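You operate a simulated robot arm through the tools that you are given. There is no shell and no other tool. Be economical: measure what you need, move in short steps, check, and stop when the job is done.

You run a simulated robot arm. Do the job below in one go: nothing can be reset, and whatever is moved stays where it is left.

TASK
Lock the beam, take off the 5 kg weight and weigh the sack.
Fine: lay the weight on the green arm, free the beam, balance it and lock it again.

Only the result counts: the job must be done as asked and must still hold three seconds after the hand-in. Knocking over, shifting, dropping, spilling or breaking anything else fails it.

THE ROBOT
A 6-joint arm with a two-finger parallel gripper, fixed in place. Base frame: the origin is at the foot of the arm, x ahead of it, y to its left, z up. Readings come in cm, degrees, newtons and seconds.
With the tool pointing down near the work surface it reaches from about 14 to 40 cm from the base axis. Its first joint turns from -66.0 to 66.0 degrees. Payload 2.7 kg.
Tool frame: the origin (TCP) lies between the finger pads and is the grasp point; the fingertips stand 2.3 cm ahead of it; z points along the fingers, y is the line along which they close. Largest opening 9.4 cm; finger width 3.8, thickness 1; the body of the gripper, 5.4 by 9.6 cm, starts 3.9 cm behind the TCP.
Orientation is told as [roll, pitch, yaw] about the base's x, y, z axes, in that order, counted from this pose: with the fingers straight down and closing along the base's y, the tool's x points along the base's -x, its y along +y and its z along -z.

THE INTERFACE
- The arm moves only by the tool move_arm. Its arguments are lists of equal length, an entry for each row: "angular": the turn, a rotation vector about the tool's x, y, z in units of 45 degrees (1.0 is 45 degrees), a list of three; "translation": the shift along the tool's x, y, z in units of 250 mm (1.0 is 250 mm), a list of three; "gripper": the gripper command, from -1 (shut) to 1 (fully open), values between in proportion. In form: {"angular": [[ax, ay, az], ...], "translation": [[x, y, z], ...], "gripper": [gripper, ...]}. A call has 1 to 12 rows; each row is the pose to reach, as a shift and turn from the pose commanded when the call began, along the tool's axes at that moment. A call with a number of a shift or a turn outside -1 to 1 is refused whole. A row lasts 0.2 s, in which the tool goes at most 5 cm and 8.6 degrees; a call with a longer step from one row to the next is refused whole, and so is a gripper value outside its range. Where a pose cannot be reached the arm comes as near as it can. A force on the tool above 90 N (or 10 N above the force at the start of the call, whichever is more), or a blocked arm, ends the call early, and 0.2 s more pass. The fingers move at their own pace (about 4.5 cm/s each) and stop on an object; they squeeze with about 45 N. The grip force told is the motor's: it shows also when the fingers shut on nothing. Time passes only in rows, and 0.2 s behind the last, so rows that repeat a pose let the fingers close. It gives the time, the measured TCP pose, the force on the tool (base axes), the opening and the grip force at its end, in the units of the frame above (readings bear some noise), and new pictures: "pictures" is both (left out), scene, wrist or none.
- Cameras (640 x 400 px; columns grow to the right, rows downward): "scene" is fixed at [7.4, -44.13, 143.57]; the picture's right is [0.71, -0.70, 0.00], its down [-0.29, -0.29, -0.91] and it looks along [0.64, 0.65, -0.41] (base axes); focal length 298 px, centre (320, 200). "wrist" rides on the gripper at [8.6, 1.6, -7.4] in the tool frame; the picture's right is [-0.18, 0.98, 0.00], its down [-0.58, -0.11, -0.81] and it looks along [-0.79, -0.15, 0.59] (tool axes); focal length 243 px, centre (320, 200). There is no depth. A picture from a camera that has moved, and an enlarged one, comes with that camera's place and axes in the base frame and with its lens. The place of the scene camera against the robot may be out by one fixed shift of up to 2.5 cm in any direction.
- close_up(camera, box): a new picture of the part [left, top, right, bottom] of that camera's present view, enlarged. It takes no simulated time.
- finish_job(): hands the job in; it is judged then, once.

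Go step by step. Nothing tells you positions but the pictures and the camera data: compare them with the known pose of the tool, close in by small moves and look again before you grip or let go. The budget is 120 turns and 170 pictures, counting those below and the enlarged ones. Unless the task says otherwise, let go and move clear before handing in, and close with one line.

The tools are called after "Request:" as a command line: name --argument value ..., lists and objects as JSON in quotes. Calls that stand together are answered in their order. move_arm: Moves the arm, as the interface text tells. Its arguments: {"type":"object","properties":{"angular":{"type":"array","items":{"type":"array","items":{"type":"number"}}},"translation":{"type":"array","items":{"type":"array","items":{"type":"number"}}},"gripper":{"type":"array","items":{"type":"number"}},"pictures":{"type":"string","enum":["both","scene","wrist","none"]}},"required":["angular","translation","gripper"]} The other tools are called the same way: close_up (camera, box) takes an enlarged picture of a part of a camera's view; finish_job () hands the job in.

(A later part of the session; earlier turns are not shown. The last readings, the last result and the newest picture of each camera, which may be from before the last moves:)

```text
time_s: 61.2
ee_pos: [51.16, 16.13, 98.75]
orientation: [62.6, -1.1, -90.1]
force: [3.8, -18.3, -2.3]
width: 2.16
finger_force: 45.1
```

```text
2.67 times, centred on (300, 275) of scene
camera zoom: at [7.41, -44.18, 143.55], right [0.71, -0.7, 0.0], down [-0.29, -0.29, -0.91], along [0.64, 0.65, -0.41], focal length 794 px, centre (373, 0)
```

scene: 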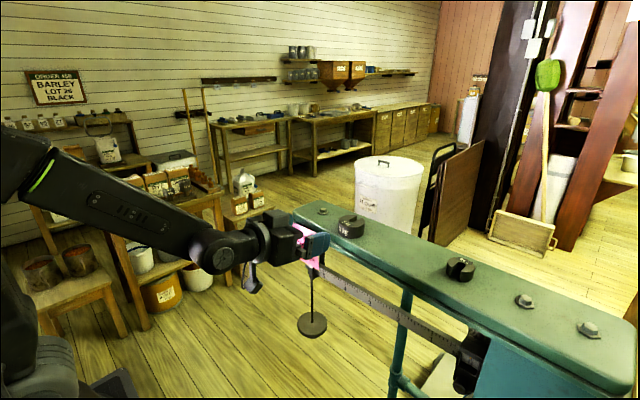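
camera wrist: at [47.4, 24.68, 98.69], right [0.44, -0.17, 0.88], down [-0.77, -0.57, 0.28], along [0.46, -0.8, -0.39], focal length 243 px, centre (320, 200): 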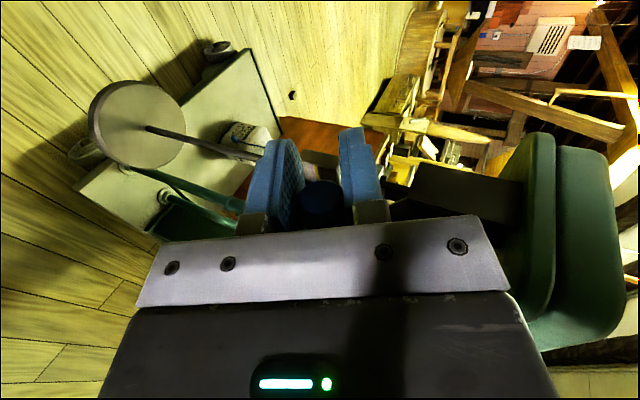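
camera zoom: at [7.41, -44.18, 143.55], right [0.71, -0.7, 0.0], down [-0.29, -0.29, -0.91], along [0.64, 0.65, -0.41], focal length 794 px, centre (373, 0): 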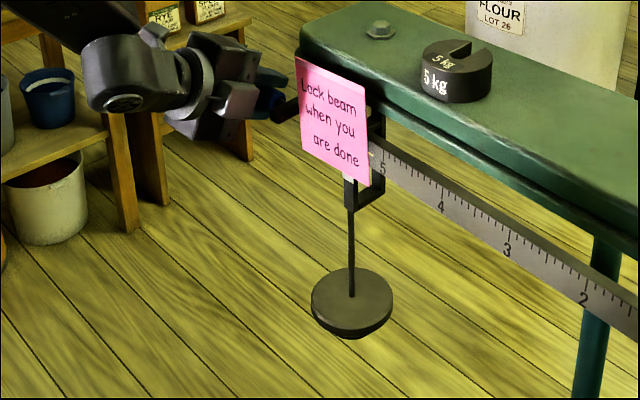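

The lever is back at its original horizontal position and the beam is free, with the tip risen to its upper stop. I'll let go and back off.

Request:
move_arm --angular '[[0, 0, 0], [0, 0, 0], [0, 0, 0], [0, 0, 0], [0, 0, 0], [0, 0, 0], [0, 0, 0]]' --translation '[[0, 0, 0], [0, 0, 0], [0.06, 0, 0], [0.12, 0, -0.1], [0.12, 0, -0.25], [0.12, 0, -0.4], [0.12, 0, -0.5]]' --gripper '[0, 0, 0, 0, 0, 0, 0]' --pictures "wrist"

Request:
close_up --camera "wrist" --box '[220, 0, 440, 160]'

Request:
close_up --camera "scene" --box '[400, 270, 540, 400]'

```text
time_s: 62.8
ee_pos: [40.14, 19.1, 104.67]
orientation: [63.0, -1.1, -90.0]
force: [-0.3, 0.2, 0.2]
width: 4.73
finger_force: 0.1
camera wrist: at [34.12, 27.96, 109.36], right [0.45, -0.17, 0.88], down [-0.77, -0.58, 0.28], along [0.46, -0.8, -0.39], focal length 243 px, centre (320, 200)
```

wrist: 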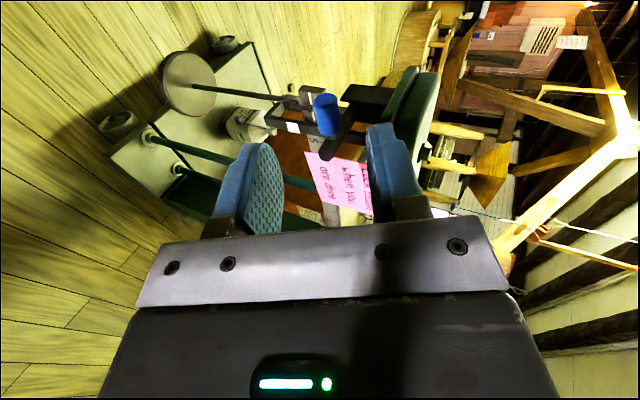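

```text
2.50 times, centred on (330, 80) of wrist
camera zoom: at [34.12, 27.96, 109.36], right [0.45, -0.17, 0.88], down [-0.77, -0.58, 0.28], along [0.46, -0.8, -0.39], focal length 606 px, centre (295, 500)
```

zoom: 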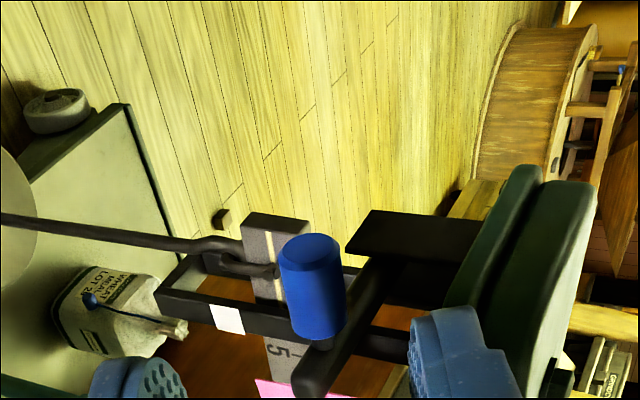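

```text
3.08 times, centred on (470, 335) of scene
camera zoom: at [7.4, -44.13, 143.57], right [0.71, -0.7, 0.0], down [-0.29, -0.29, -0.91], along [0.64, 0.65, -0.41], focal length 917 px, centre (-142, -215)
```

zoom: 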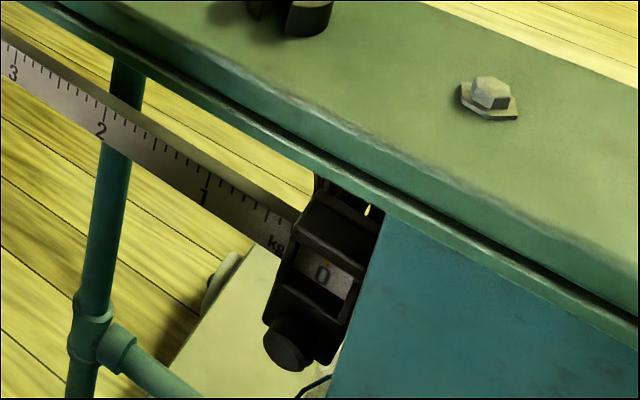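

The beam tip is above the white marks, so the poise must go out along the beam. I'll turn the wrist back so the fingers close along y and move over toward the poise, which is around (57, −37, 88).

Request:
move_arm --angular '[[0, 0, -0.18], [0, 0, -0.36], [0, 0, -0.54], [0, 0, -0.72], [0, 0, -0.9], [0, 0, -1.0]]' --translation '[[-0.14, -0.04, 0.006], [-0.29, -0.08, 0.012], [-0.44, -0.12, 0.018], [-0.59, -0.16, 0.024], [-0.74, -0.2, 0.03], [-0.88, -0.25, 0.038]]' --gripper '[0.3, 0.3, 0.3, 0.3, 0.3, 0.3]' --pictures "none"

Request:
move_arm --angular '[[0, 0, -0.18], [0, 0, -0.36], [0, 0, -0.54], [0, 0, -0.72], [0, 0, -0.9], [0, 0, -1.0]]' --translation '[[-0.07, -0.12, 0.018], [-0.14, -0.24, 0.036], [-0.21, -0.36, 0.055], [-0.28, -0.48, 0.073], [-0.35, -0.6, 0.091], [-0.414, -0.717, 0.109]]' --gripper '[0.3, 0.3, 0.3, 0.3, 0.3, 0.3]' --pictures "wrist"

Request:
close_up --camera "wrist" --box '[160, 0, 460, 240]'

```text
time_s: 64.2
ee_pos: [38.7, -3.1, 99.05]
orientation: [53.5, -40.2, -65.1]
force: [-0.6, 0.5, 0.1]
width: 6.1
finger_force: 0.1
out of reach, approached as far as the arm can: row 6
```

```text
time_s: 65.6
ee_pos: [38.43, -22.95, 93.26]
orientation: [-2.7, -62.9, 2.6]
force: [0.1, 0.6, -0.6]
width: 6.07
finger_force: 0.0
out of reach, approached as far as the arm can: row 1
camera wrist: at [27.66, -21.25, 88.98], right [0.08, 0.99, 0.14], down [-0.45, -0.09, 0.89], along [0.89, -0.14, 0.44], focal length 243 px, centre (320, 200)
```

wrist: 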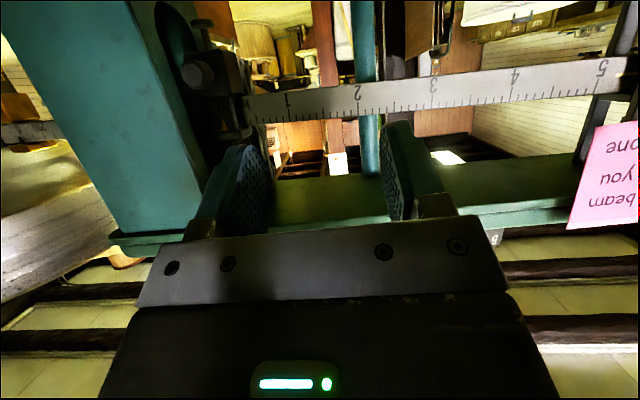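

```text
1.67 times, centred on (310, 120) of wrist
camera zoom: at [27.66, -21.25, 88.98], right [0.08, 0.99, 0.14], down [-0.45, -0.09, 0.89], along [0.89, -0.14, 0.44], focal length 404 px, centre (337, 333)
```

zoom: 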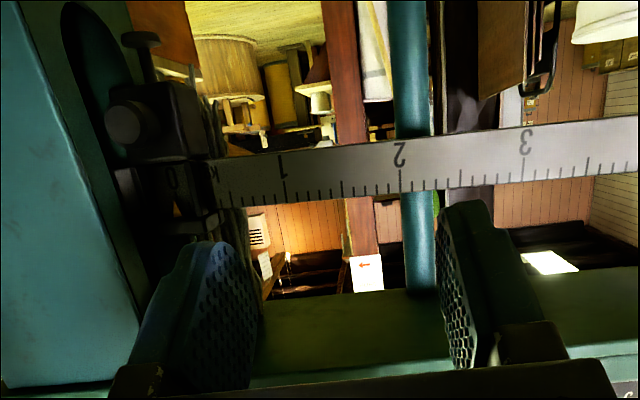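

The poise is a block with a round knob on its front (toward the robot) at about y −35.6, z 87. I read 8.3 cm per kg on the beam. I'll move in front of that knob.

Request:
move_arm --angular '[[0, 0, 0.01], [0, 0, 0.02], [0, 0, 0.026], [0, 0, 0.026]]' --translation '[[-0.013, -0.127, 0.068], [-0.027, -0.254, 0.136], [-0.04, -0.381, 0.204], [-0.054, -0.508, 0.272]]' --gripper '[0, 0, 0, 0]' --pictures "wrist"

Request:
close_up --camera "wrist" --box '[200, 0, 440, 240]'

Request:
close_up --camera "scene" --box '[400, 290, 540, 400]'

```text
time_s: 66.6
ee_pos: [44.68, -35.81, 91.76]
orientation: [0.0, -62.9, -0.4]
force: [-0.7, -0.7, -0.4]
width: 4.71
finger_force: 0.1
camera wrist: at [34.04, -34.01, 87.35], right [0.09, 0.98, 0.16], down [-0.45, -0.1, 0.88], along [0.89, -0.16, 0.44], focal length 243 px, centre (320, 200)
```

wrist: 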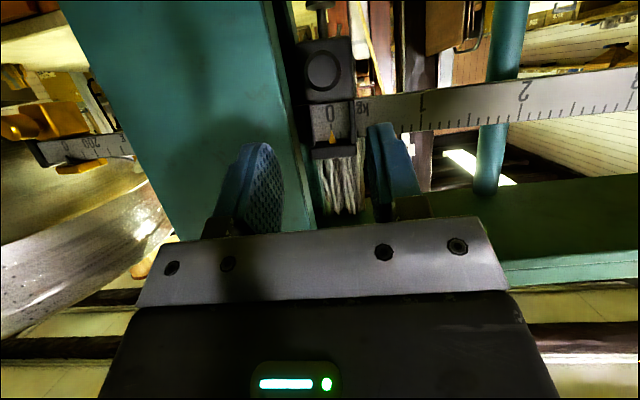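

```text
1.67 times, centred on (320, 120) of wrist
camera zoom: at [34.04, -34.01, 87.35], right [0.09, 0.98, 0.16], down [-0.45, -0.1, 0.88], along [0.89, -0.16, 0.44], focal length 404 px, centre (320, 333)
```

zoom: 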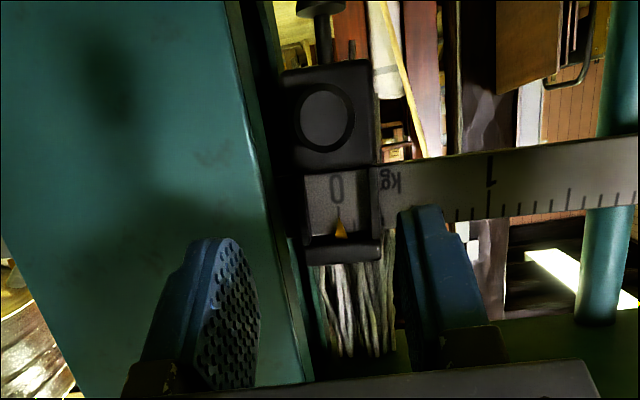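

```text
3.64 times, centred on (470, 345) of scene
camera zoom: at [7.4, -44.13, 143.57], right [0.71, -0.7, 0.0], down [-0.29, -0.29, -0.91], along [0.64, 0.65, -0.41], focal length 1083 px, centre (-226, -327)
```

zoom: 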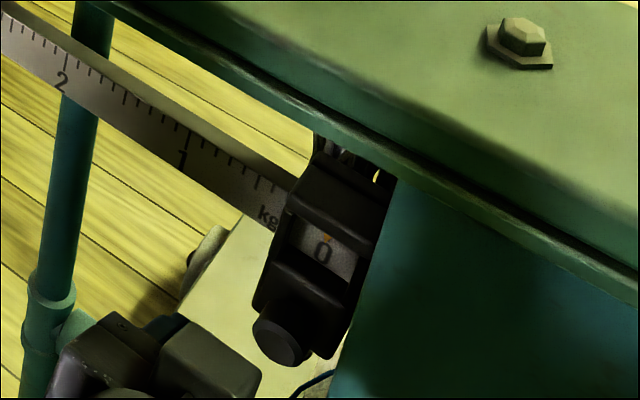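

Triangulation puts the poise's front knob at (54.2, −35.7, 86.8), about 2.6 cm across, with the pillar right beside it at y≈−37.7. A finger won't fit between them, so I'll roll the wrist 90° and grip the knob from above and below.

Request:
move_arm --angular '[[0, 0, 0.18], [0, 0, 0.36], [0, 0, 0.54], [0, 0, 0.72], [0, 0, 0.9], [0, 0, 1.0]]' --translation '[[0, 0, -0.08], [0, 0, -0.16], [0, 0, -0.16], [0, 0, -0.16], [0, 0, -0.16], [0, 0, -0.16]]' --gripper '[0, 0, 0, 0, 0, 0]' --pictures "none"

Request:
move_arm --angular '[[0, 0, 0.18], [0, 0, 0.36], [0, 0, 0.54], [0, 0, 0.72], [0, 0, 0.9], [0, 0, 1.0]]' --translation '[[0, 0, 0], [0, 0, 0], [0, 0, 0], [0, 0, 0], [0, 0, 0], [0, 0, 0]]' --gripper '[0, 0, 0, 0, 0, 0]' --pictures "none"

Request:
move_arm --angular '[[-0.15, 0, 0], [-0.3, 0, 0], [-0.3, 0, 0]]' --translation '[[0, -0.06, 0.03], [0, -0.12, 0.06], [0, -0.17, 0.08]]' --gripper '[0, 0, 0]' --pictures "wrist"

Request:
close_up --camera "wrist" --box '[200, 0, 440, 240]'

```text
time_s: 68.0
ee_pos: [41.45, -35.68, 93.6]
orientation: [54.3, -39.0, -66.0]
force: [-0.3, -0.4, 0.1]
width: 4.68
finger_force: 0.1
```

```text
time_s: 69.4
ee_pos: [41.64, -35.69, 93.72]
orientation: [62.9, 0.0, -90.5]
force: [0.8, -0.1, -1.1]
width: 4.68
finger_force: 0.1
```

```text
time_s: 70.2
ee_pos: [41.36, -35.69, 88.82]
orientation: [76.5, 0.0, -90.4]
force: [-1.2, 0.1, 0.3]
width: 4.7
finger_force: 0.0
camera wrist: at [34.47, -26.93, 92.22], right [0.23, -0.19, 0.96], down [-0.81, -0.57, 0.08], along [0.53, -0.8, -0.28], focal length 243 px, centre (320, 200)
```

wrist: 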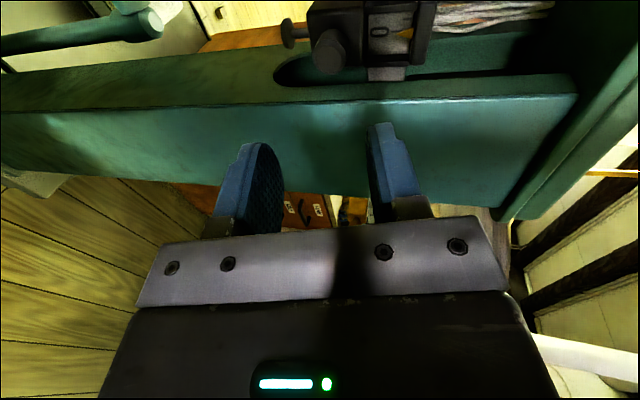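

```text
1.67 times, centred on (320, 120) of wrist
camera zoom: at [34.47, -26.93, 92.22], right [0.23, -0.19, 0.96], down [-0.81, -0.57, 0.08], along [0.53, -0.8, -0.28], focal length 404 px, centre (320, 333)
```

zoom: 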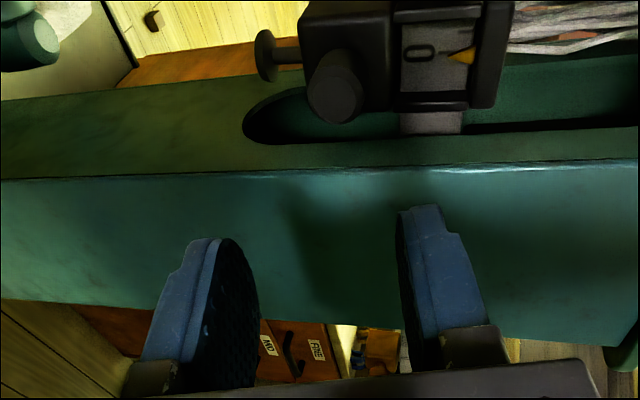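

Request:
move_arm --angular '[[0, 0, 0], [0, 0, 0], [0, 0, 0], [0, 0, 0]]' --translation '[[0.01, 0.015, 0.12], [0.02, 0.03, 0.24], [0.028, 0.04, 0.34], [0.028, 0.044, 0.4]]' --gripper '[-0.2, -0.2, -0.2, -0.2]' --pictures "wrist"

Request:
close_up --camera "wrist" --box '[200, 0, 440, 240]'

Request:
close_up --camera "scene" --box '[400, 290, 540, 400]'

```text
time_s: 71.2
ee_pos: [51.22, -35.01, 87.82]
orientation: [76.4, 0.0, -90.5]
force: [0.4, 0.3, 0.6]
width: 3.78
finger_force: 0.1
camera wrist: at [44.39, -26.17, 91.09], right [0.23, -0.19, 0.96], down [-0.81, -0.57, 0.08], along [0.53, -0.8, -0.28], focal length 243 px, centre (320, 200)
```

wrist: 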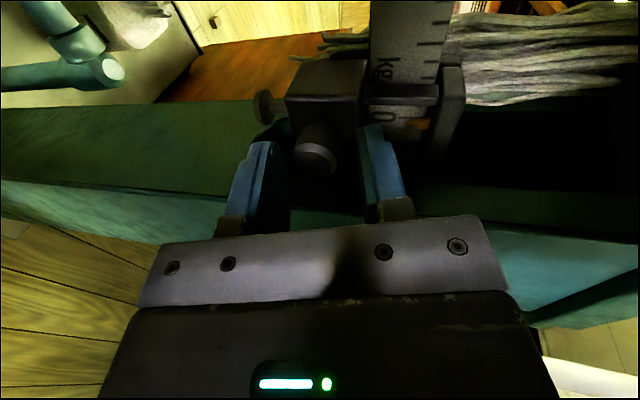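

```text
1.67 times, centred on (320, 120) of wrist
camera zoom: at [44.39, -26.17, 91.09], right [0.23, -0.19, 0.96], down [-0.81, -0.57, 0.08], along [0.53, -0.8, -0.28], focal length 404 px, centre (320, 333)
```

zoom: 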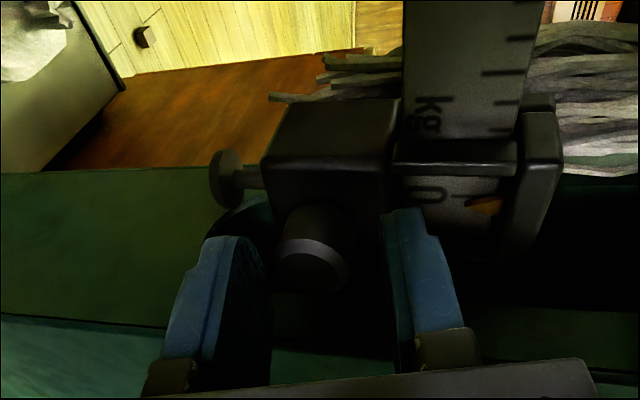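

```text
3.64 times, centred on (470, 345) of scene
camera zoom: at [7.4, -44.13, 143.57], right [0.71, -0.7, 0.0], down [-0.29, -0.29, -0.91], along [0.64, 0.65, -0.41], focal length 1083 px, centre (-226, -327)
```

zoom: 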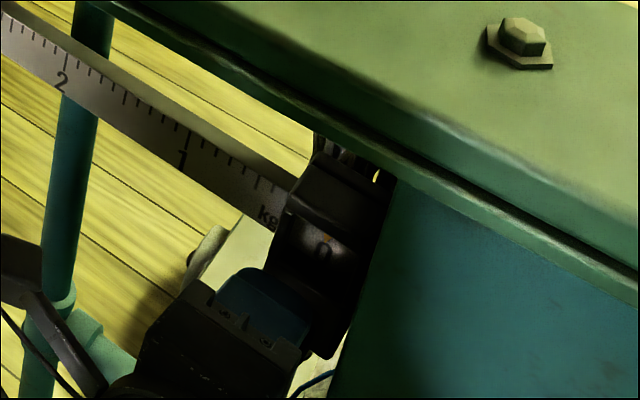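

The knob is centred between the fingers. I'll advance about 1.8 cm and grip.

Request:
move_arm --angular '[[0, 0, 0], [0, 0, 0], [0, 0, 0], [0, 0, 0], [0, 0, 0]]' --translation '[[0, -0.001, 0.035], [0, -0.002, 0.072], [0, -0.002, 0.072], [0, -0.002, 0.072], [0, -0.002, 0.072]]' --gripper '[-0.2, -0.2, -1, -1, -1]' --pictures "wrist"

Request:
close_up --camera "wrist" --box '[200, 0, 440, 240]'

```text
time_s: 72.4
ee_pos: [53.0, -35.11, 87.22]
orientation: [76.2, 0.1, -90.6]
force: [-7.6, 0.2, -12.1]
width: 3.05
finger_force: 44.9
camera wrist: at [46.09, -26.3, 90.53], right [0.23, -0.19, 0.95], down [-0.81, -0.57, 0.09], along [0.53, -0.8, -0.29], focal length 243 px, centre (320, 200)
```

wrist: 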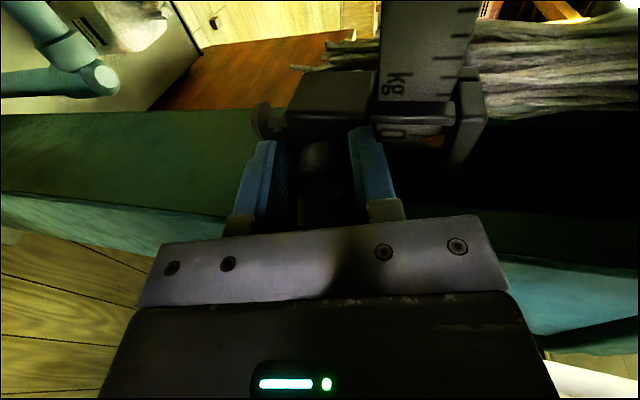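

```text
1.67 times, centred on (320, 120) of wrist
camera zoom: at [46.09, -26.3, 90.53], right [0.23, -0.19, 0.95], down [-0.81, -0.57, 0.09], along [0.53, -0.8, -0.29], focal length 404 px, centre (320, 333)
```

zoom: 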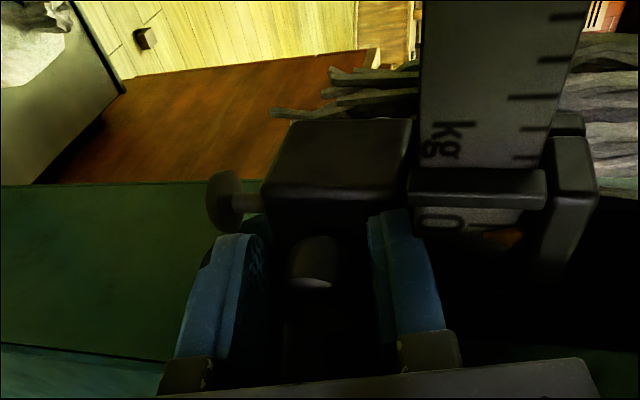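

The knob is gripped. I'll test-slide the poise 2 cm along the beam.

Request:
move_arm --angular '[[0, 0, 0], [0, 0, 0], [0, 0, 0], [0, 0, 0]]' --translation '[[0.02, 0, 0], [0.04, 0, 0], [0.06, 0, 0], [0.08, 0, 0]]' --gripper '[-1, -1, -1, -1]' --pictures "wrist"

Request:
close_up --camera "wrist" --box '[200, 0, 440, 240]'

Request:
close_up --camera "scene" --box '[400, 290, 540, 400]'

```text
time_s: 73.4
ee_pos: [52.95, -33.23, 87.23]
orientation: [76.4, 0.0, -90.8]
force: [-34.5, -1.9, -4.4]
width: 3.07
finger_force: 45.0
camera wrist: at [46.11, -24.43, 90.58], right [0.23, -0.19, 0.96], down [-0.82, -0.57, 0.08], along [0.53, -0.8, -0.28], focal length 243 px, centre (320, 200)
```

wrist: 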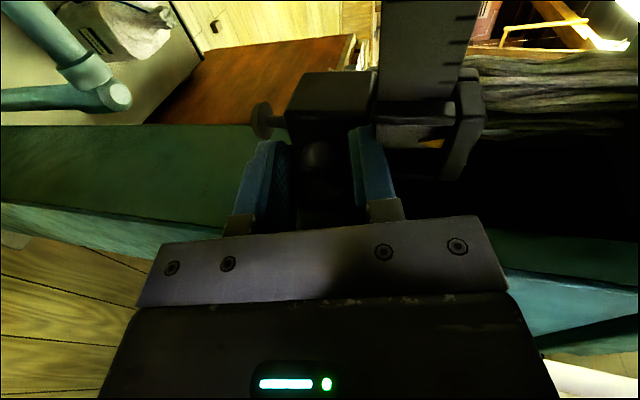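

```text
1.67 times, centred on (320, 120) of wrist
camera zoom: at [46.11, -24.43, 90.58], right [0.23, -0.19, 0.96], down [-0.82, -0.57, 0.08], along [0.53, -0.8, -0.28], focal length 404 px, centre (320, 333)
```

zoom: 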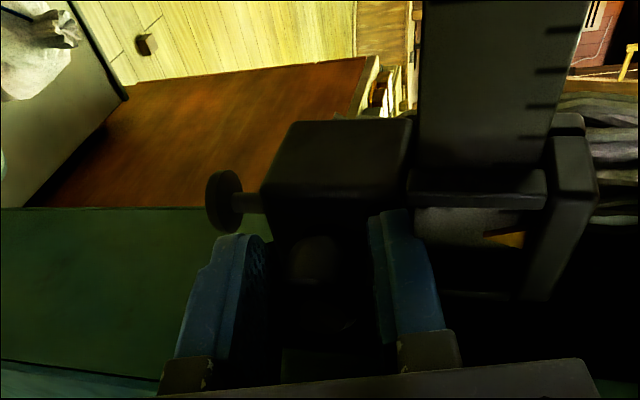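

```text
3.64 times, centred on (470, 345) of scene
camera zoom: at [7.32, -44.14, 143.57], right [0.71, -0.7, 0.0], down [-0.29, -0.29, -0.91], along [0.64, 0.65, -0.41], focal length 1083 px, centre (-226, -327)
```

zoom: 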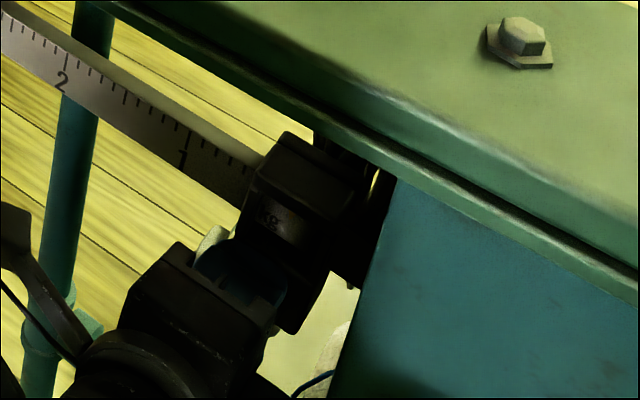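

The poise slides freely with the grip. I'll relieve the slight forward preload and carry on to about 2.5 kg.

Request:
move_arm --angular '[[0, 0, 0], [0, 0, 0], [0, 0, 0], [0, 0, 0], [0, 0, 0], [0, 0, 0], [0, 0, 0], [0, 0, 0]]' --translation '[[0.09, 0, -0.006], [0.19, 0.001, -0.008], [0.29, 0.002, -0.01], [0.39, 0.003, -0.011], [0.49, 0.004, -0.012], [0.59, 0.005, -0.014], [0.69, 0.006, -0.015], [0.75, 0.006, -0.016]]' --gripper '[-1, -1, -1, -1, -1, -1, -1, -1]' --pictures "both"

Request:
close_up --camera "scene" --box '[290, 210, 490, 370]'

```text
time_s: 75.2
ee_pos: [52.93, -14.25, 87.32]
orientation: [76.3, 0.0, -90.5]
force: [-17.7, -3.2, -3.6]
width: 3.06
finger_force: 44.6
camera wrist: at [46.08, -5.44, 90.71], right [0.23, -0.19, 0.96], down [-0.81, -0.57, 0.08], along [0.53, -0.8, -0.28], focal length 243 px, centre (320, 200)
```

scene: 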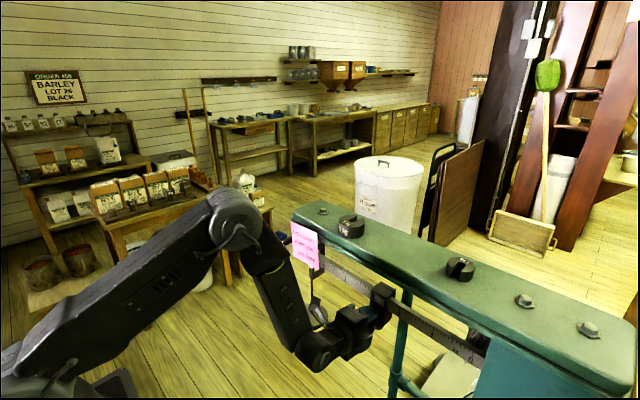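
wrist: 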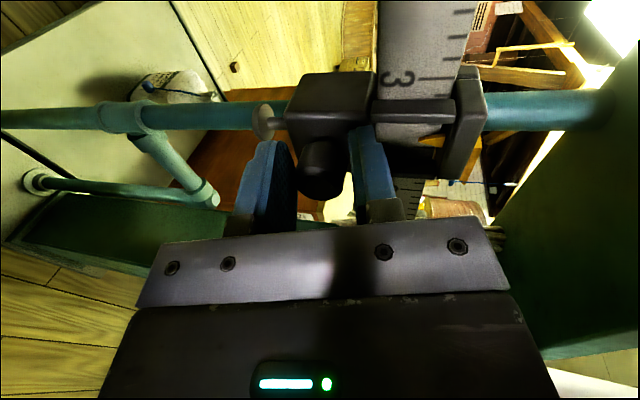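

```text
2.50 times, centred on (390, 290) of scene
camera zoom: at [7.36, -44.14, 143.57], right [0.71, -0.7, 0.0], down [-0.29, -0.29, -0.91], along [0.64, 0.65, -0.41], focal length 745 px, centre (145, -25)
```

zoom: 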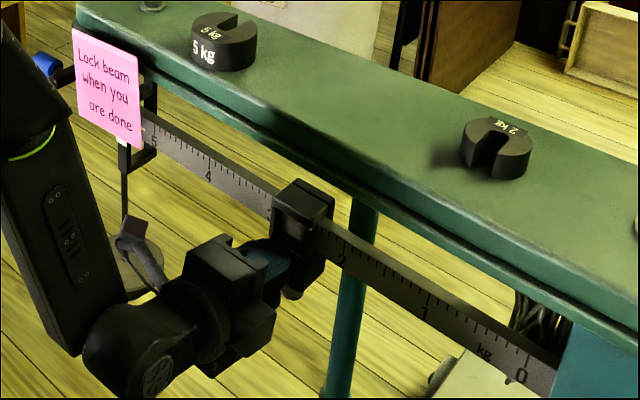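

The poise is near 2.5 kg. I'll release, back off 6 cm, and see which way the beam goes.

Request:
move_arm --angular '[[0, 0, 0], [0, 0, 0], [0, 0, 0], [0, 0, 0], [0, 0, 0], [0, 0, 0], [0, 0, 0], [0, 0, 0]]' --translation '[[0, 0, 0], [0, 0, 0], [0, 0, 0], [0, 0, -0.08], [0, 0, -0.16], [0, 0, -0.24], [0, 0, -0.24], [0, 0, -0.24]]' --gripper '[-0.2, -0.2, -0.2, -0.2, -0.2, -0.2, -0.2, -0.2]' --pictures "wrist"

Request:
close_up --camera "scene" --box '[290, 230, 420, 330]'

```text
time_s: 77.0
ee_pos: [47.17, -14.23, 88.93]
orientation: [76.5, 0.0, -90.6]
force: [-0.5, 0.3, 0.0]
width: 3.77
finger_force: 0.1
camera wrist: at [40.28, -5.46, 92.25], right [0.23, -0.19, 0.96], down [-0.81, -0.57, 0.08], along [0.53, -0.8, -0.28], focal length 243 px, centre (320, 200)
```

wrist: 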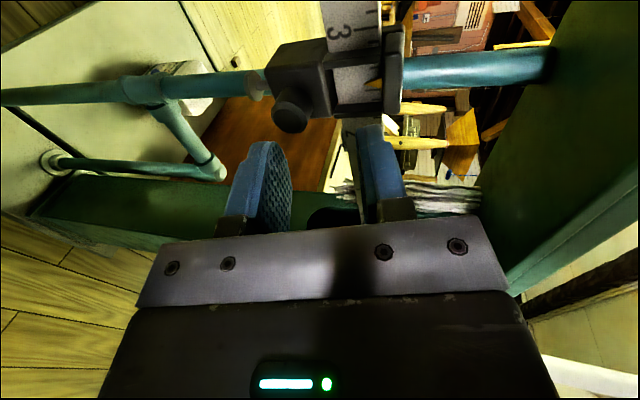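

```text
4.00 times, centred on (355, 280) of scene
camera zoom: at [7.4, -44.13, 143.57], right [0.71, -0.7, 0.0], down [-0.29, -0.29, -0.91], along [0.64, 0.65, -0.41], focal length 1192 px, centre (180, -120)
```

zoom: 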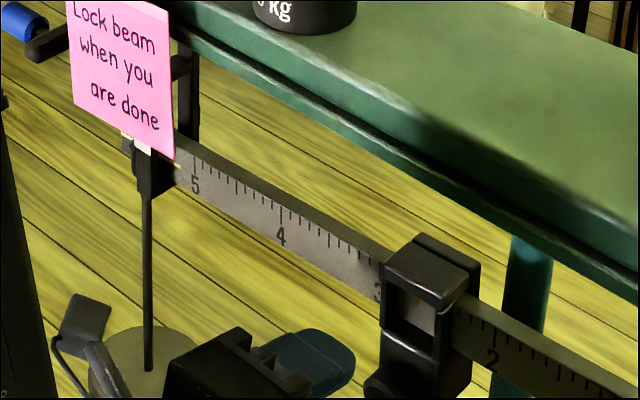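

The beam has dropped to its lower stop, so the sack weighs less than 2.5 kg. I'll re-grip the knob, now at z≈85, and slide back to about 1.25 kg.

Request:
move_arm --angular '[[0, 0, 0], [0, 0, 0], [0, 0, 0], [0, 0, 0], [0, 0, 0], [0, 0, 0]]' --translation '[[0, -0.081, 0.0], [0, -0.081, 0.13], [0, -0.081, 0.255], [0, -0.081, 0.255], [0, -0.081, 0.255], [0, -0.081, 0.255]]' --gripper '[0, 0, 0, -1, -1, -1]' --pictures "wrist"

```text
time_s: 78.4
ee_pos: [52.9, -14.19, 85.47]
orientation: [76.5, 0.1, -90.5]
force: [2.1, -0.2, -5.1]
width: 3.03
finger_force: 44.8
camera wrist: at [46.0, -5.31, 88.74], right [0.23, -0.19, 0.96], down [-0.81, -0.57, 0.08], along [0.53, -0.8, -0.28], focal length 243 px, centre (320, 200)
```

wrist: 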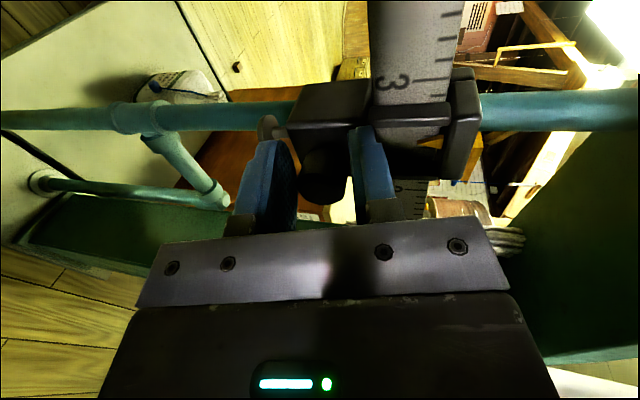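

Request:
move_arm --angular '[[0, 0, 0], [0, 0, 0], [0, 0, 0], [0, 0, 0], [0, 0, 0], [0, 0, 0], [0, 0, 0], [0, 0, 0], [0, 0, 0], [0, 0, 0], [0, 0, 0]]' --translation '[[-0.1, 0.006, 0], [-0.2, 0.012, 0], [-0.3, 0.018, 0], [-0.4, 0.023, 0], [-0.416, 0.023, 0], [-0.416, 0.023, 0], [-0.416, 0.023, 0], [-0.416, 0.023, -0.08], [-0.416, 0.023, -0.16], [-0.416, 0.023, -0.24], [-0.416, 0.023, -0.24]]' --gripper '[-1, -1, -1, -1, -1, 0, 0, 0, 0, 0, 0]' --pictures "wrist"

Request:
close_up --camera "scene" --box '[290, 230, 420, 330]'

```text
time_s: 80.8
ee_pos: [47.1, -24.59, 87.48]
orientation: [76.5, -0.2, -90.6]
force: [0.6, 0.8, 0.1]
width: 4.71
finger_force: 0.1
camera wrist: at [40.15, -15.83, 90.86], right [0.23, -0.19, 0.96], down [-0.81, -0.57, 0.08], along [0.53, -0.8, -0.28], focal length 243 px, centre (320, 200)
```

wrist: 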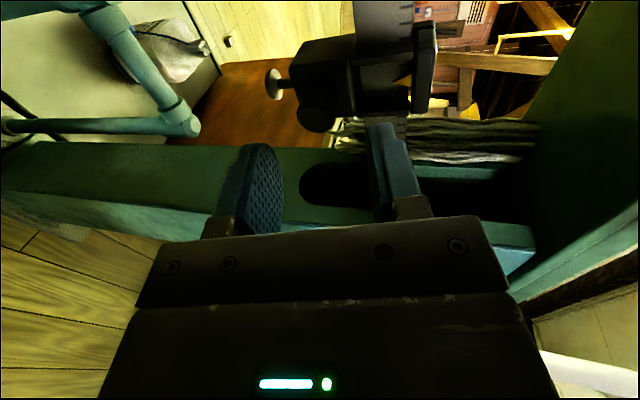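

```text
4.00 times, centred on (355, 280) of scene
camera zoom: at [7.4, -44.13, 143.57], right [0.71, -0.7, 0.0], down [-0.29, -0.29, -0.91], along [0.64, 0.65, -0.41], focal length 1192 px, centre (180, -120)
```

zoom: 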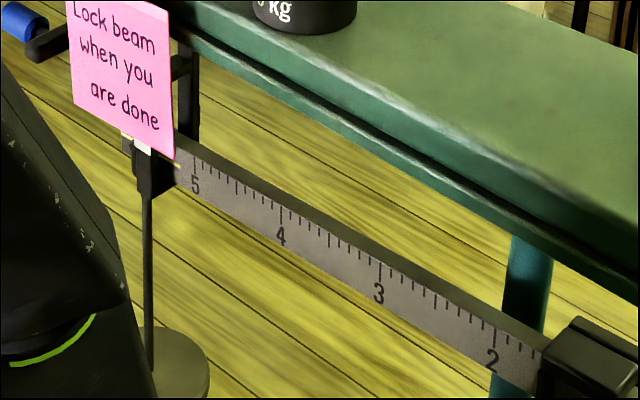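

The beam still reads low at 1.25 kg. I'll wait a moment to make sure it has settled.

Request:
move_arm --angular '[[0, 0, 0], [0, 0, 0], [0, 0, 0], [0, 0, 0], [0, 0, 0], [0, 0, 0], [0, 0, 0], [0, 0, 0]]' --translation '[[0, 0, 0], [0, 0, 0], [0, 0, 0], [0, 0, 0], [0, 0, 0], [0, 0, 0], [0, 0, 0], [0, 0, 0]]' --gripper '[0, 0, 0, 0, 0, 0, 0, 0]' --pictures "none"

Request:
close_up --camera "scene" --box '[290, 230, 370, 290]'

Request:
close_up --camera "scene" --box '[380, 280, 460, 340]'

```text
time_s: 82.6
ee_pos: [47.2, -24.75, 87.56]
orientation: [76.4, 0.0, -90.6]
force: [0.3, -0.3, 0.0]
width: 4.68
finger_force: 0.1
```

```text
6.67 times, centred on (330, 260) of scene
camera zoom: at [7.4, -44.13, 143.57], right [0.71, -0.7, 0.0], down [-0.29, -0.29, -0.91], along [0.64, 0.65, -0.41], focal length 1986 px, centre (253, -200)
```

zoom: 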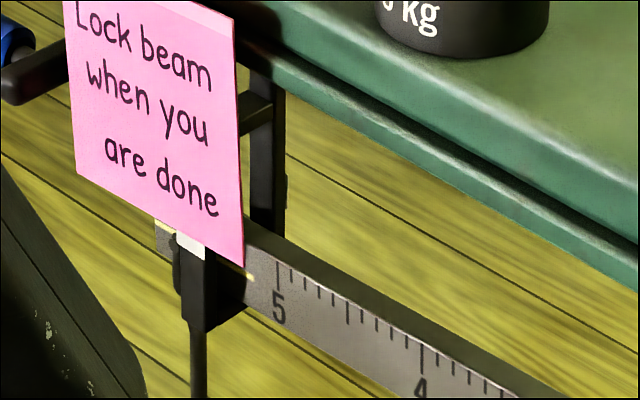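

```text
6.67 times, centred on (420, 310) of scene
camera zoom: at [7.4, -44.13, 143.57], right [0.71, -0.7, 0.0], down [-0.29, -0.29, -0.91], along [0.64, 0.65, -0.41], focal length 1986 px, centre (-347, -533)
```

zoom: 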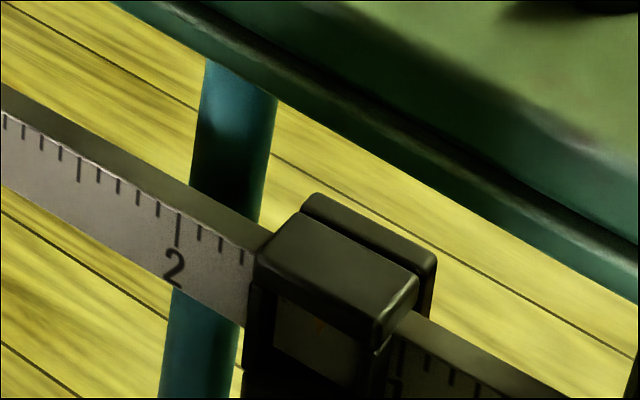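

It is still low, so the sack is lighter than 1.25 kg. I'll re-grip and slide to about 0.6 kg.

Request:
move_arm --angular '[[0, 0, 0], [0, 0, 0], [0, 0, 0], [0, 0, 0], [0, 0, 0], [0, 0, 0], [0, 0, 0], [0, 0, 0]]' --translation '[[0, -0.004, 0.12], [0, -0.008, 0.24], [0, -0.008, 0.24], [0, -0.008, 0.24], [0, -0.008, 0.24], [-0.07, -0.004, 0.24], [-0.14, 0, 0.24], [-0.216, 0.003, 0.24]]' --gripper '[0, 0, -1, -1, -1, -1, -1, -1]' --pictures "none"

Request:
move_arm --angular '[[0, 0, 0], [0, 0, 0], [0, 0, 0], [0, 0, 0], [0, 0, 0], [0, 0, 0], [0, 0, 0], [0, 0, 0], [0, 0, 0], [0, 0, 0], [0, 0, 0], [0, 0, 0]]' --translation '[[0, 0, 0], [0, 0, 0], [0, 0, 0], [0, 0, -0.08], [0, 0, -0.16], [0, 0, -0.24], [0, 0, -0.24], [0, 0, -0.24], [0, 0, -0.24], [0, 0, -0.24], [0, 0, -0.24], [0, 0, -0.24]]' --gripper '[0, 0, 0, 0, 0, 0, 0, 0, 0, 0, 0, 0]' --pictures "wrist"

Request:
close_up --camera "scene" --box '[290, 230, 370, 290]'

Request:
close_up --camera "scene" --box '[400, 290, 500, 370]'

```text
time_s: 84.4
ee_pos: [52.55, -30.16, 86.23]
orientation: [76.3, 0.1, -90.6]
force: [-20.7, -2.5, 0.8]
width: 3.0
finger_force: 45.0
```

```text
time_s: 87.0
ee_pos: [47.0, -30.1, 87.6]
orientation: [76.5, 0.0, -90.5]
force: [0.0, 0.3, -0.4]
width: 4.69
finger_force: 0.1
camera wrist: at [40.12, -21.29, 90.8], right [0.23, -0.19, 0.96], down [-0.81, -0.57, 0.08], along [0.53, -0.8, -0.28], focal length 243 px, centre (320, 200)
```

wrist: 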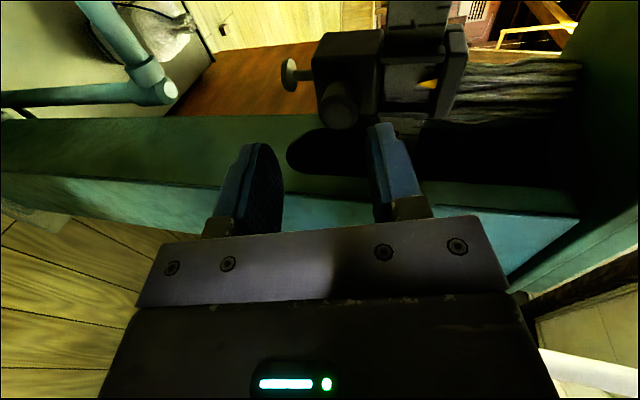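

```text
6.67 times, centred on (330, 260) of scene
camera zoom: at [7.4, -44.13, 143.57], right [0.71, -0.7, 0.0], down [-0.29, -0.29, -0.91], along [0.64, 0.65, -0.41], focal length 1986 px, centre (253, -200)
```

zoom: 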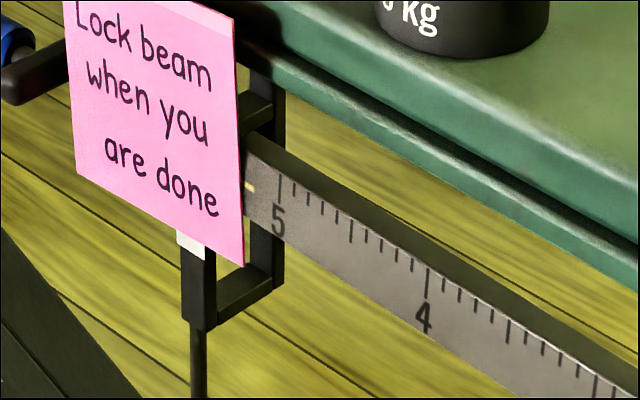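

```text
5.00 times, centred on (450, 330) of scene
camera zoom: at [7.4, -44.13, 143.57], right [0.71, -0.7, 0.0], down [-0.29, -0.29, -0.91], along [0.64, 0.65, -0.41], focal length 1490 px, centre (-330, -450)
```

zoom: 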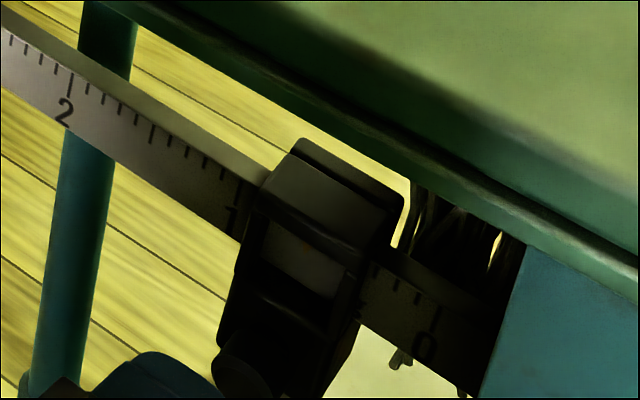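

The beam is now up at about 0.6 kg, so the sack lies between 0.6 and 1.25 kg. I'll try about 0.93 kg.

Request:
move_arm --angular '[[0, 0, 0], [0, 0, 0], [0, 0, 0], [0, 0, 0], [0, 0, 0], [0, 0, 0], [0, 0, 0]]' --translation '[[0, 0.036, 0.12], [0, 0.036, 0.238], [0, 0.036, 0.238], [0, 0.036, 0.238], [0, 0.036, 0.238], [0.06, 0.032, 0.238], [0.108, 0.026, 0.238]]' --gripper '[0, 0, -1, -1, -1, -1, -1]' --pictures "none"

Request:
move_arm --angular '[[0, 0, 0], [0, 0, 0], [0, 0, 0], [0, 0, 0], [0, 0, 0], [0, 0, 0], [0, 0, 0], [0, 0, 0], [0, 0, 0], [0, 0, 0], [0, 0, 0], [0, 0, 0]]' --translation '[[0, 0, 0], [0, 0, 0], [0, 0, 0], [0, 0, -0.08], [0, 0, -0.16], [0, 0, -0.24], [0, 0, -0.24], [0, 0, -0.24], [0, 0, -0.24], [0, 0, -0.24], [0, 0, -0.24], [0, 0, -0.24]]' --gripper '[0, 0, 0, 0, 0, 0, 0, 0, 0, 0, 0, 0]' --pictures "none"

Request:
close_up --camera "scene" --box '[290, 230, 370, 290]'

Request:
close_up --camera "scene" --box '[400, 290, 500, 370]'

```text
time_s: 88.6
ee_pos: [52.97, -27.49, 86.67]
orientation: [76.6, 0.0, -90.5]
force: [-6.1, -1.2, 2.3]
width: 3.07
finger_force: 44.9
```

```text
time_s: 91.2
ee_pos: [47.06, -27.43, 87.93]
orientation: [76.5, 0.1, -90.6]
force: [0.3, 0.2, 0.2]
width: 4.69
finger_force: 0.0
```

```text
6.67 times, centred on (330, 260) of scene
camera zoom: at [7.4, -44.13, 143.57], right [0.71, -0.7, 0.0], down [-0.29, -0.29, -0.91], along [0.64, 0.65, -0.41], focal length 1986 px, centre (253, -200)
```

zoom: 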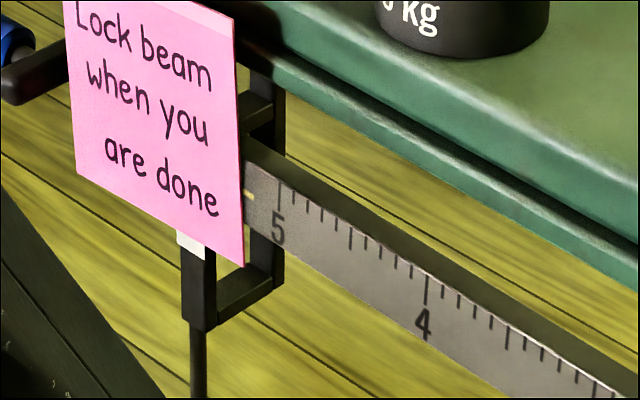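

```text
5.00 times, centred on (450, 330) of scene
camera zoom: at [7.4, -44.13, 143.57], right [0.71, -0.7, 0.0], down [-0.29, -0.29, -0.91], along [0.64, 0.65, -0.41], focal length 1490 px, centre (-330, -450)
```

zoom: 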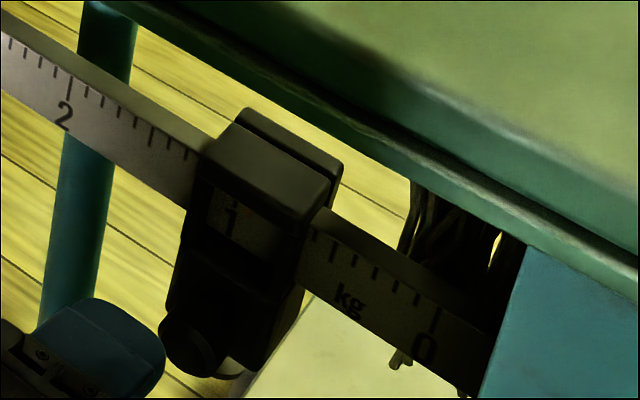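

The tip now sits slightly below its upper stop, so I'm near balance. I'll wait a bit to see whether it is moving or at rest.

Request:
move_arm --angular '[[0, 0, 0], [0, 0, 0], [0, 0, 0], [0, 0, 0], [0, 0, 0], [0, 0, 0], [0, 0, 0], [0, 0, 0], [0, 0, 0], [0, 0, 0]]' --translation '[[0, 0, 0], [0, 0, 0], [0, 0, 0], [0, 0, 0], [0, 0, 0], [0, 0, 0], [0, 0, 0], [0, 0, 0], [0, 0, 0], [0, 0, 0]]' --gripper '[0, 0, 0, 0, 0, 0, 0, 0, 0, 0]' --pictures "wrist"

Request:
close_up --camera "scene" --box '[290, 230, 370, 290]'

Request:
close_up --camera "wrist" --box '[260, 0, 480, 150]'

```text
time_s: 93.4
ee_pos: [47.02, -27.4, 87.91]
orientation: [76.3, -0.1, -90.5]
force: [0.7, 0.5, 0.4]
width: 4.67
finger_force: 0.1
camera wrist: at [40.2, -18.58, 91.29], right [0.23, -0.19, 0.96], down [-0.81, -0.57, 0.08], along [0.53, -0.8, -0.28], focal length 243 px, centre (320, 200)
```

wrist: 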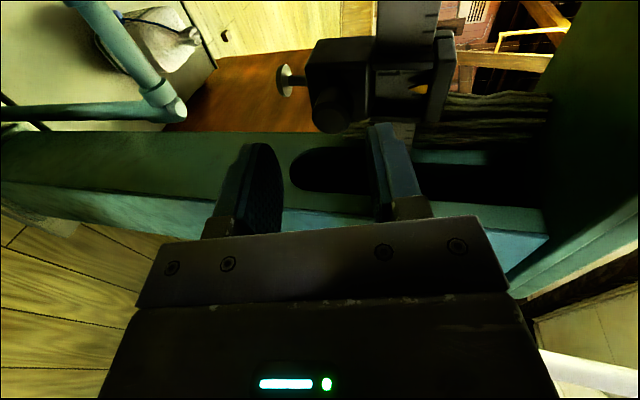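

```text
6.67 times, centred on (330, 260) of scene
camera zoom: at [7.4, -44.13, 143.57], right [0.71, -0.7, 0.0], down [-0.29, -0.29, -0.91], along [0.64, 0.65, -0.41], focal length 1986 px, centre (253, -200)
```

zoom: 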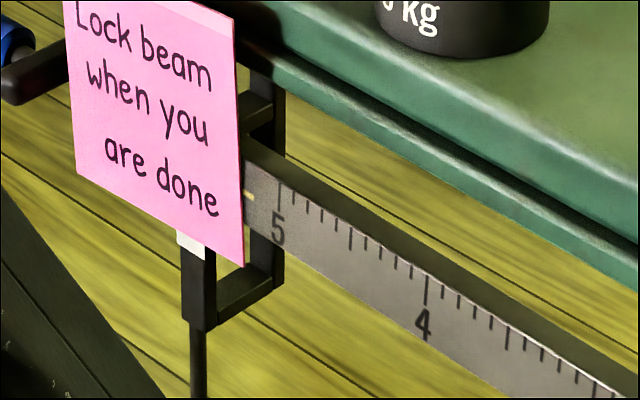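

```text
2.67 times, centred on (370, 75) of wrist
camera zoom: at [40.2, -18.58, 91.29], right [0.23, -0.19, 0.96], down [-0.81, -0.57, 0.08], along [0.53, -0.8, -0.28], focal length 647 px, centre (187, 533)
```

zoom: 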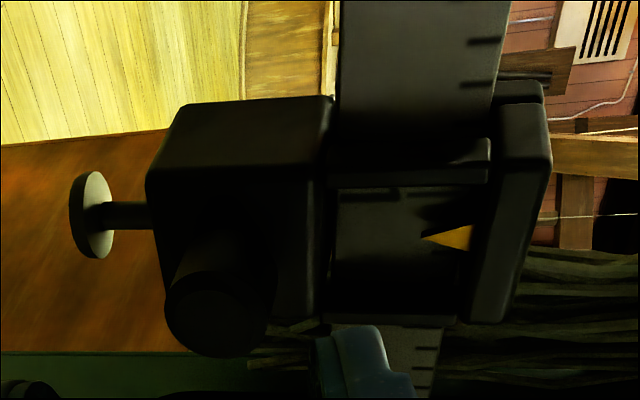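

It is at rest at row 228 for the "5" mark; the upper stop is 215, the lower 307, and balance near 262. The beam therefore tilts gradually near balance, so I'll move the poise out by 0.4 cm.

Request:
move_arm --angular '[[0, 0, 0], [0, 0, 0], [0, 0, 0], [0, 0, 0], [0, 0, 0], [0, 0, 0], [0, 0, 0]]' --translation '[[0, 0, 0.12], [0, 0, 0.238], [0, 0, 0.238], [0, 0, 0.238], [0, 0, 0.238], [0.016, -0.004, 0.238], [0.016, -0.004, 0.238]]' --gripper '[0, 0, -1, -1, -1, -1, -1]' --pictures "none"

Request:
move_arm --angular '[[0, 0, 0], [0, 0, 0], [0, 0, 0], [0, 0, 0], [0, 0, 0], [0, 0, 0], [0, 0, 0], [0, 0, 0], [0, 0, 0], [0, 0, 0], [0, 0, 0], [0, 0, 0]]' --translation '[[0, 0, 0], [0, 0, 0], [0, 0, 0], [0, 0, -0.08], [0, 0, -0.16], [0, 0, -0.24], [0, 0, -0.24], [0, 0, -0.24], [0, 0, -0.24], [0, 0, -0.24], [0, 0, -0.24], [0, 0, -0.24]]' --gripper '[0, 0, 0, 0, 0, 0, 0, 0, 0, 0, 0, 0]' --pictures "none"

Request:
close_up --camera "scene" --box '[290, 230, 370, 290]'

```text
time_s: 95.0
ee_pos: [53.12, -26.69, 86.58]
orientation: [76.6, -0.2, -90.4]
force: [7.2, 0.5, -0.4]
width: 3.1
finger_force: 45.1
```

```text
time_s: 97.6
ee_pos: [47.08, -26.76, 88.04]
orientation: [76.4, -0.1, -90.6]
force: [0.2, -0.5, -0.2]
width: 4.72
finger_force: 0.2
```

```text
6.67 times, centred on (330, 260) of scene
camera zoom: at [7.4, -44.13, 143.57], right [0.71, -0.7, 0.0], down [-0.29, -0.29, -0.91], along [0.64, 0.65, -0.41], focal length 1986 px, centre (253, -200)
```

zoom: 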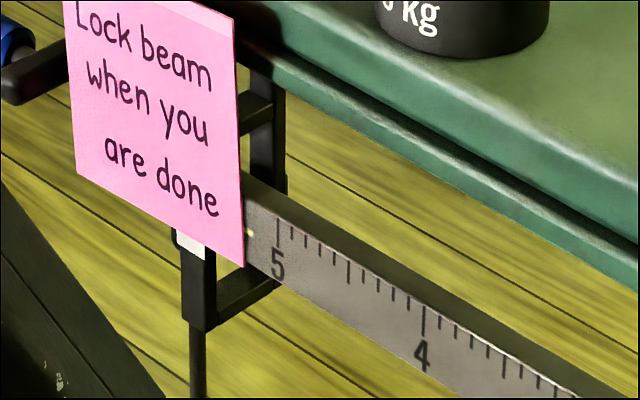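

The "5" mark now sits at row 266, very close to balance. I'll move the hand back and over to the tip to view the beam line against both white marks from close to level.

Request:
move_arm --angular '[[0, 0, 0], [0, 0, 0], [0, 0, 0], [0, 0, 0], [0, 0, 0], [0, 0, 0], [0, 0, 0], [0, 0, 0]]' --translation '[[0, 0, -0.15], [0, 0, -0.3], [0.1, 0, -0.44], [0.27, 0, -0.44], [0.45, 0, -0.44], [0.63, 0, -0.44], [0.81, 0, -0.44], [0.98, 0, -0.44]]' --gripper '[0, 0, 0, 0, 0, 0, 0, 0]' --pictures "none"

Request:
move_arm --angular '[[0, 0, 0], [0, 0, 0], [0, 0, 0], [0, 0, 0], [0, 0, 0]]' --translation '[[0.17, 0, 0], [0.34, 0, 0], [0.51, 0, 0], [0.68, 0, 0], [0.76, 0, 0]]' --gripper '[0, 0, 0, 0, 0]' --pictures "wrist"

Request:
close_up --camera "wrist" --box '[320, 0, 440, 120]'

Request:
close_up --camera "scene" --box '[290, 230, 370, 290]'

```text
time_s: 99.4
ee_pos: [37.52, -2.19, 89.97]
orientation: [76.5, -0.1, -90.7]
force: [0.3, -0.5, 0.4]
width: 4.7
finger_force: 0.0
out of reach, approached as far as the arm can: row 6, 7, 8
```

```text
time_s: 100.6
ee_pos: [37.87, 16.88, 90.24]
orientation: [76.5, 0.1, -90.5]
force: [-0.2, 0.9, -0.5]
width: 4.69
finger_force: 0.1
camera wrist: at [31.02, 25.7, 93.54], right [0.23, -0.19, 0.96], down [-0.81, -0.57, 0.08], along [0.53, -0.8, -0.28], focal length 243 px, centre (320, 200)
```

wrist: 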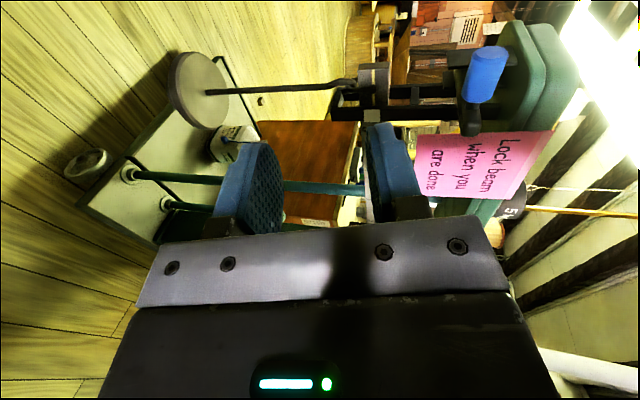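

```text
3.33 times, centred on (380, 60) of wrist
camera zoom: at [31.02, 25.7, 93.54], right [0.23, -0.19, 0.96], down [-0.81, -0.57, 0.08], along [0.53, -0.8, -0.28], focal length 809 px, centre (120, 667)
```

zoom: 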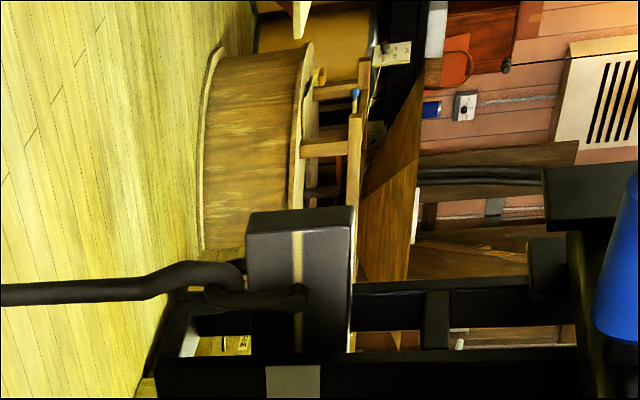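

```text
6.67 times, centred on (330, 260) of scene
camera zoom: at [7.4, -44.13, 143.57], right [0.71, -0.7, 0.0], down [-0.29, -0.29, -0.91], along [0.64, 0.65, -0.41], focal length 1986 px, centre (253, -200)
```

zoom: 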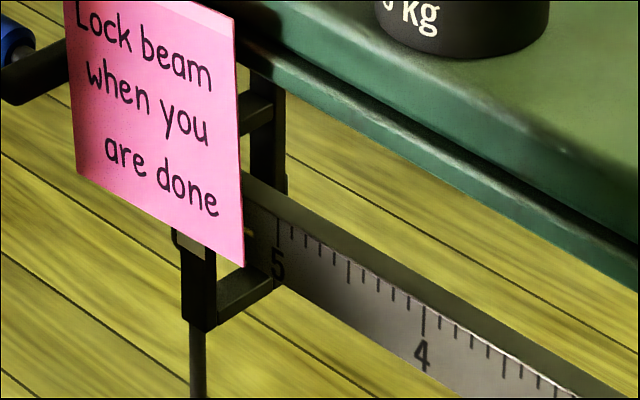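

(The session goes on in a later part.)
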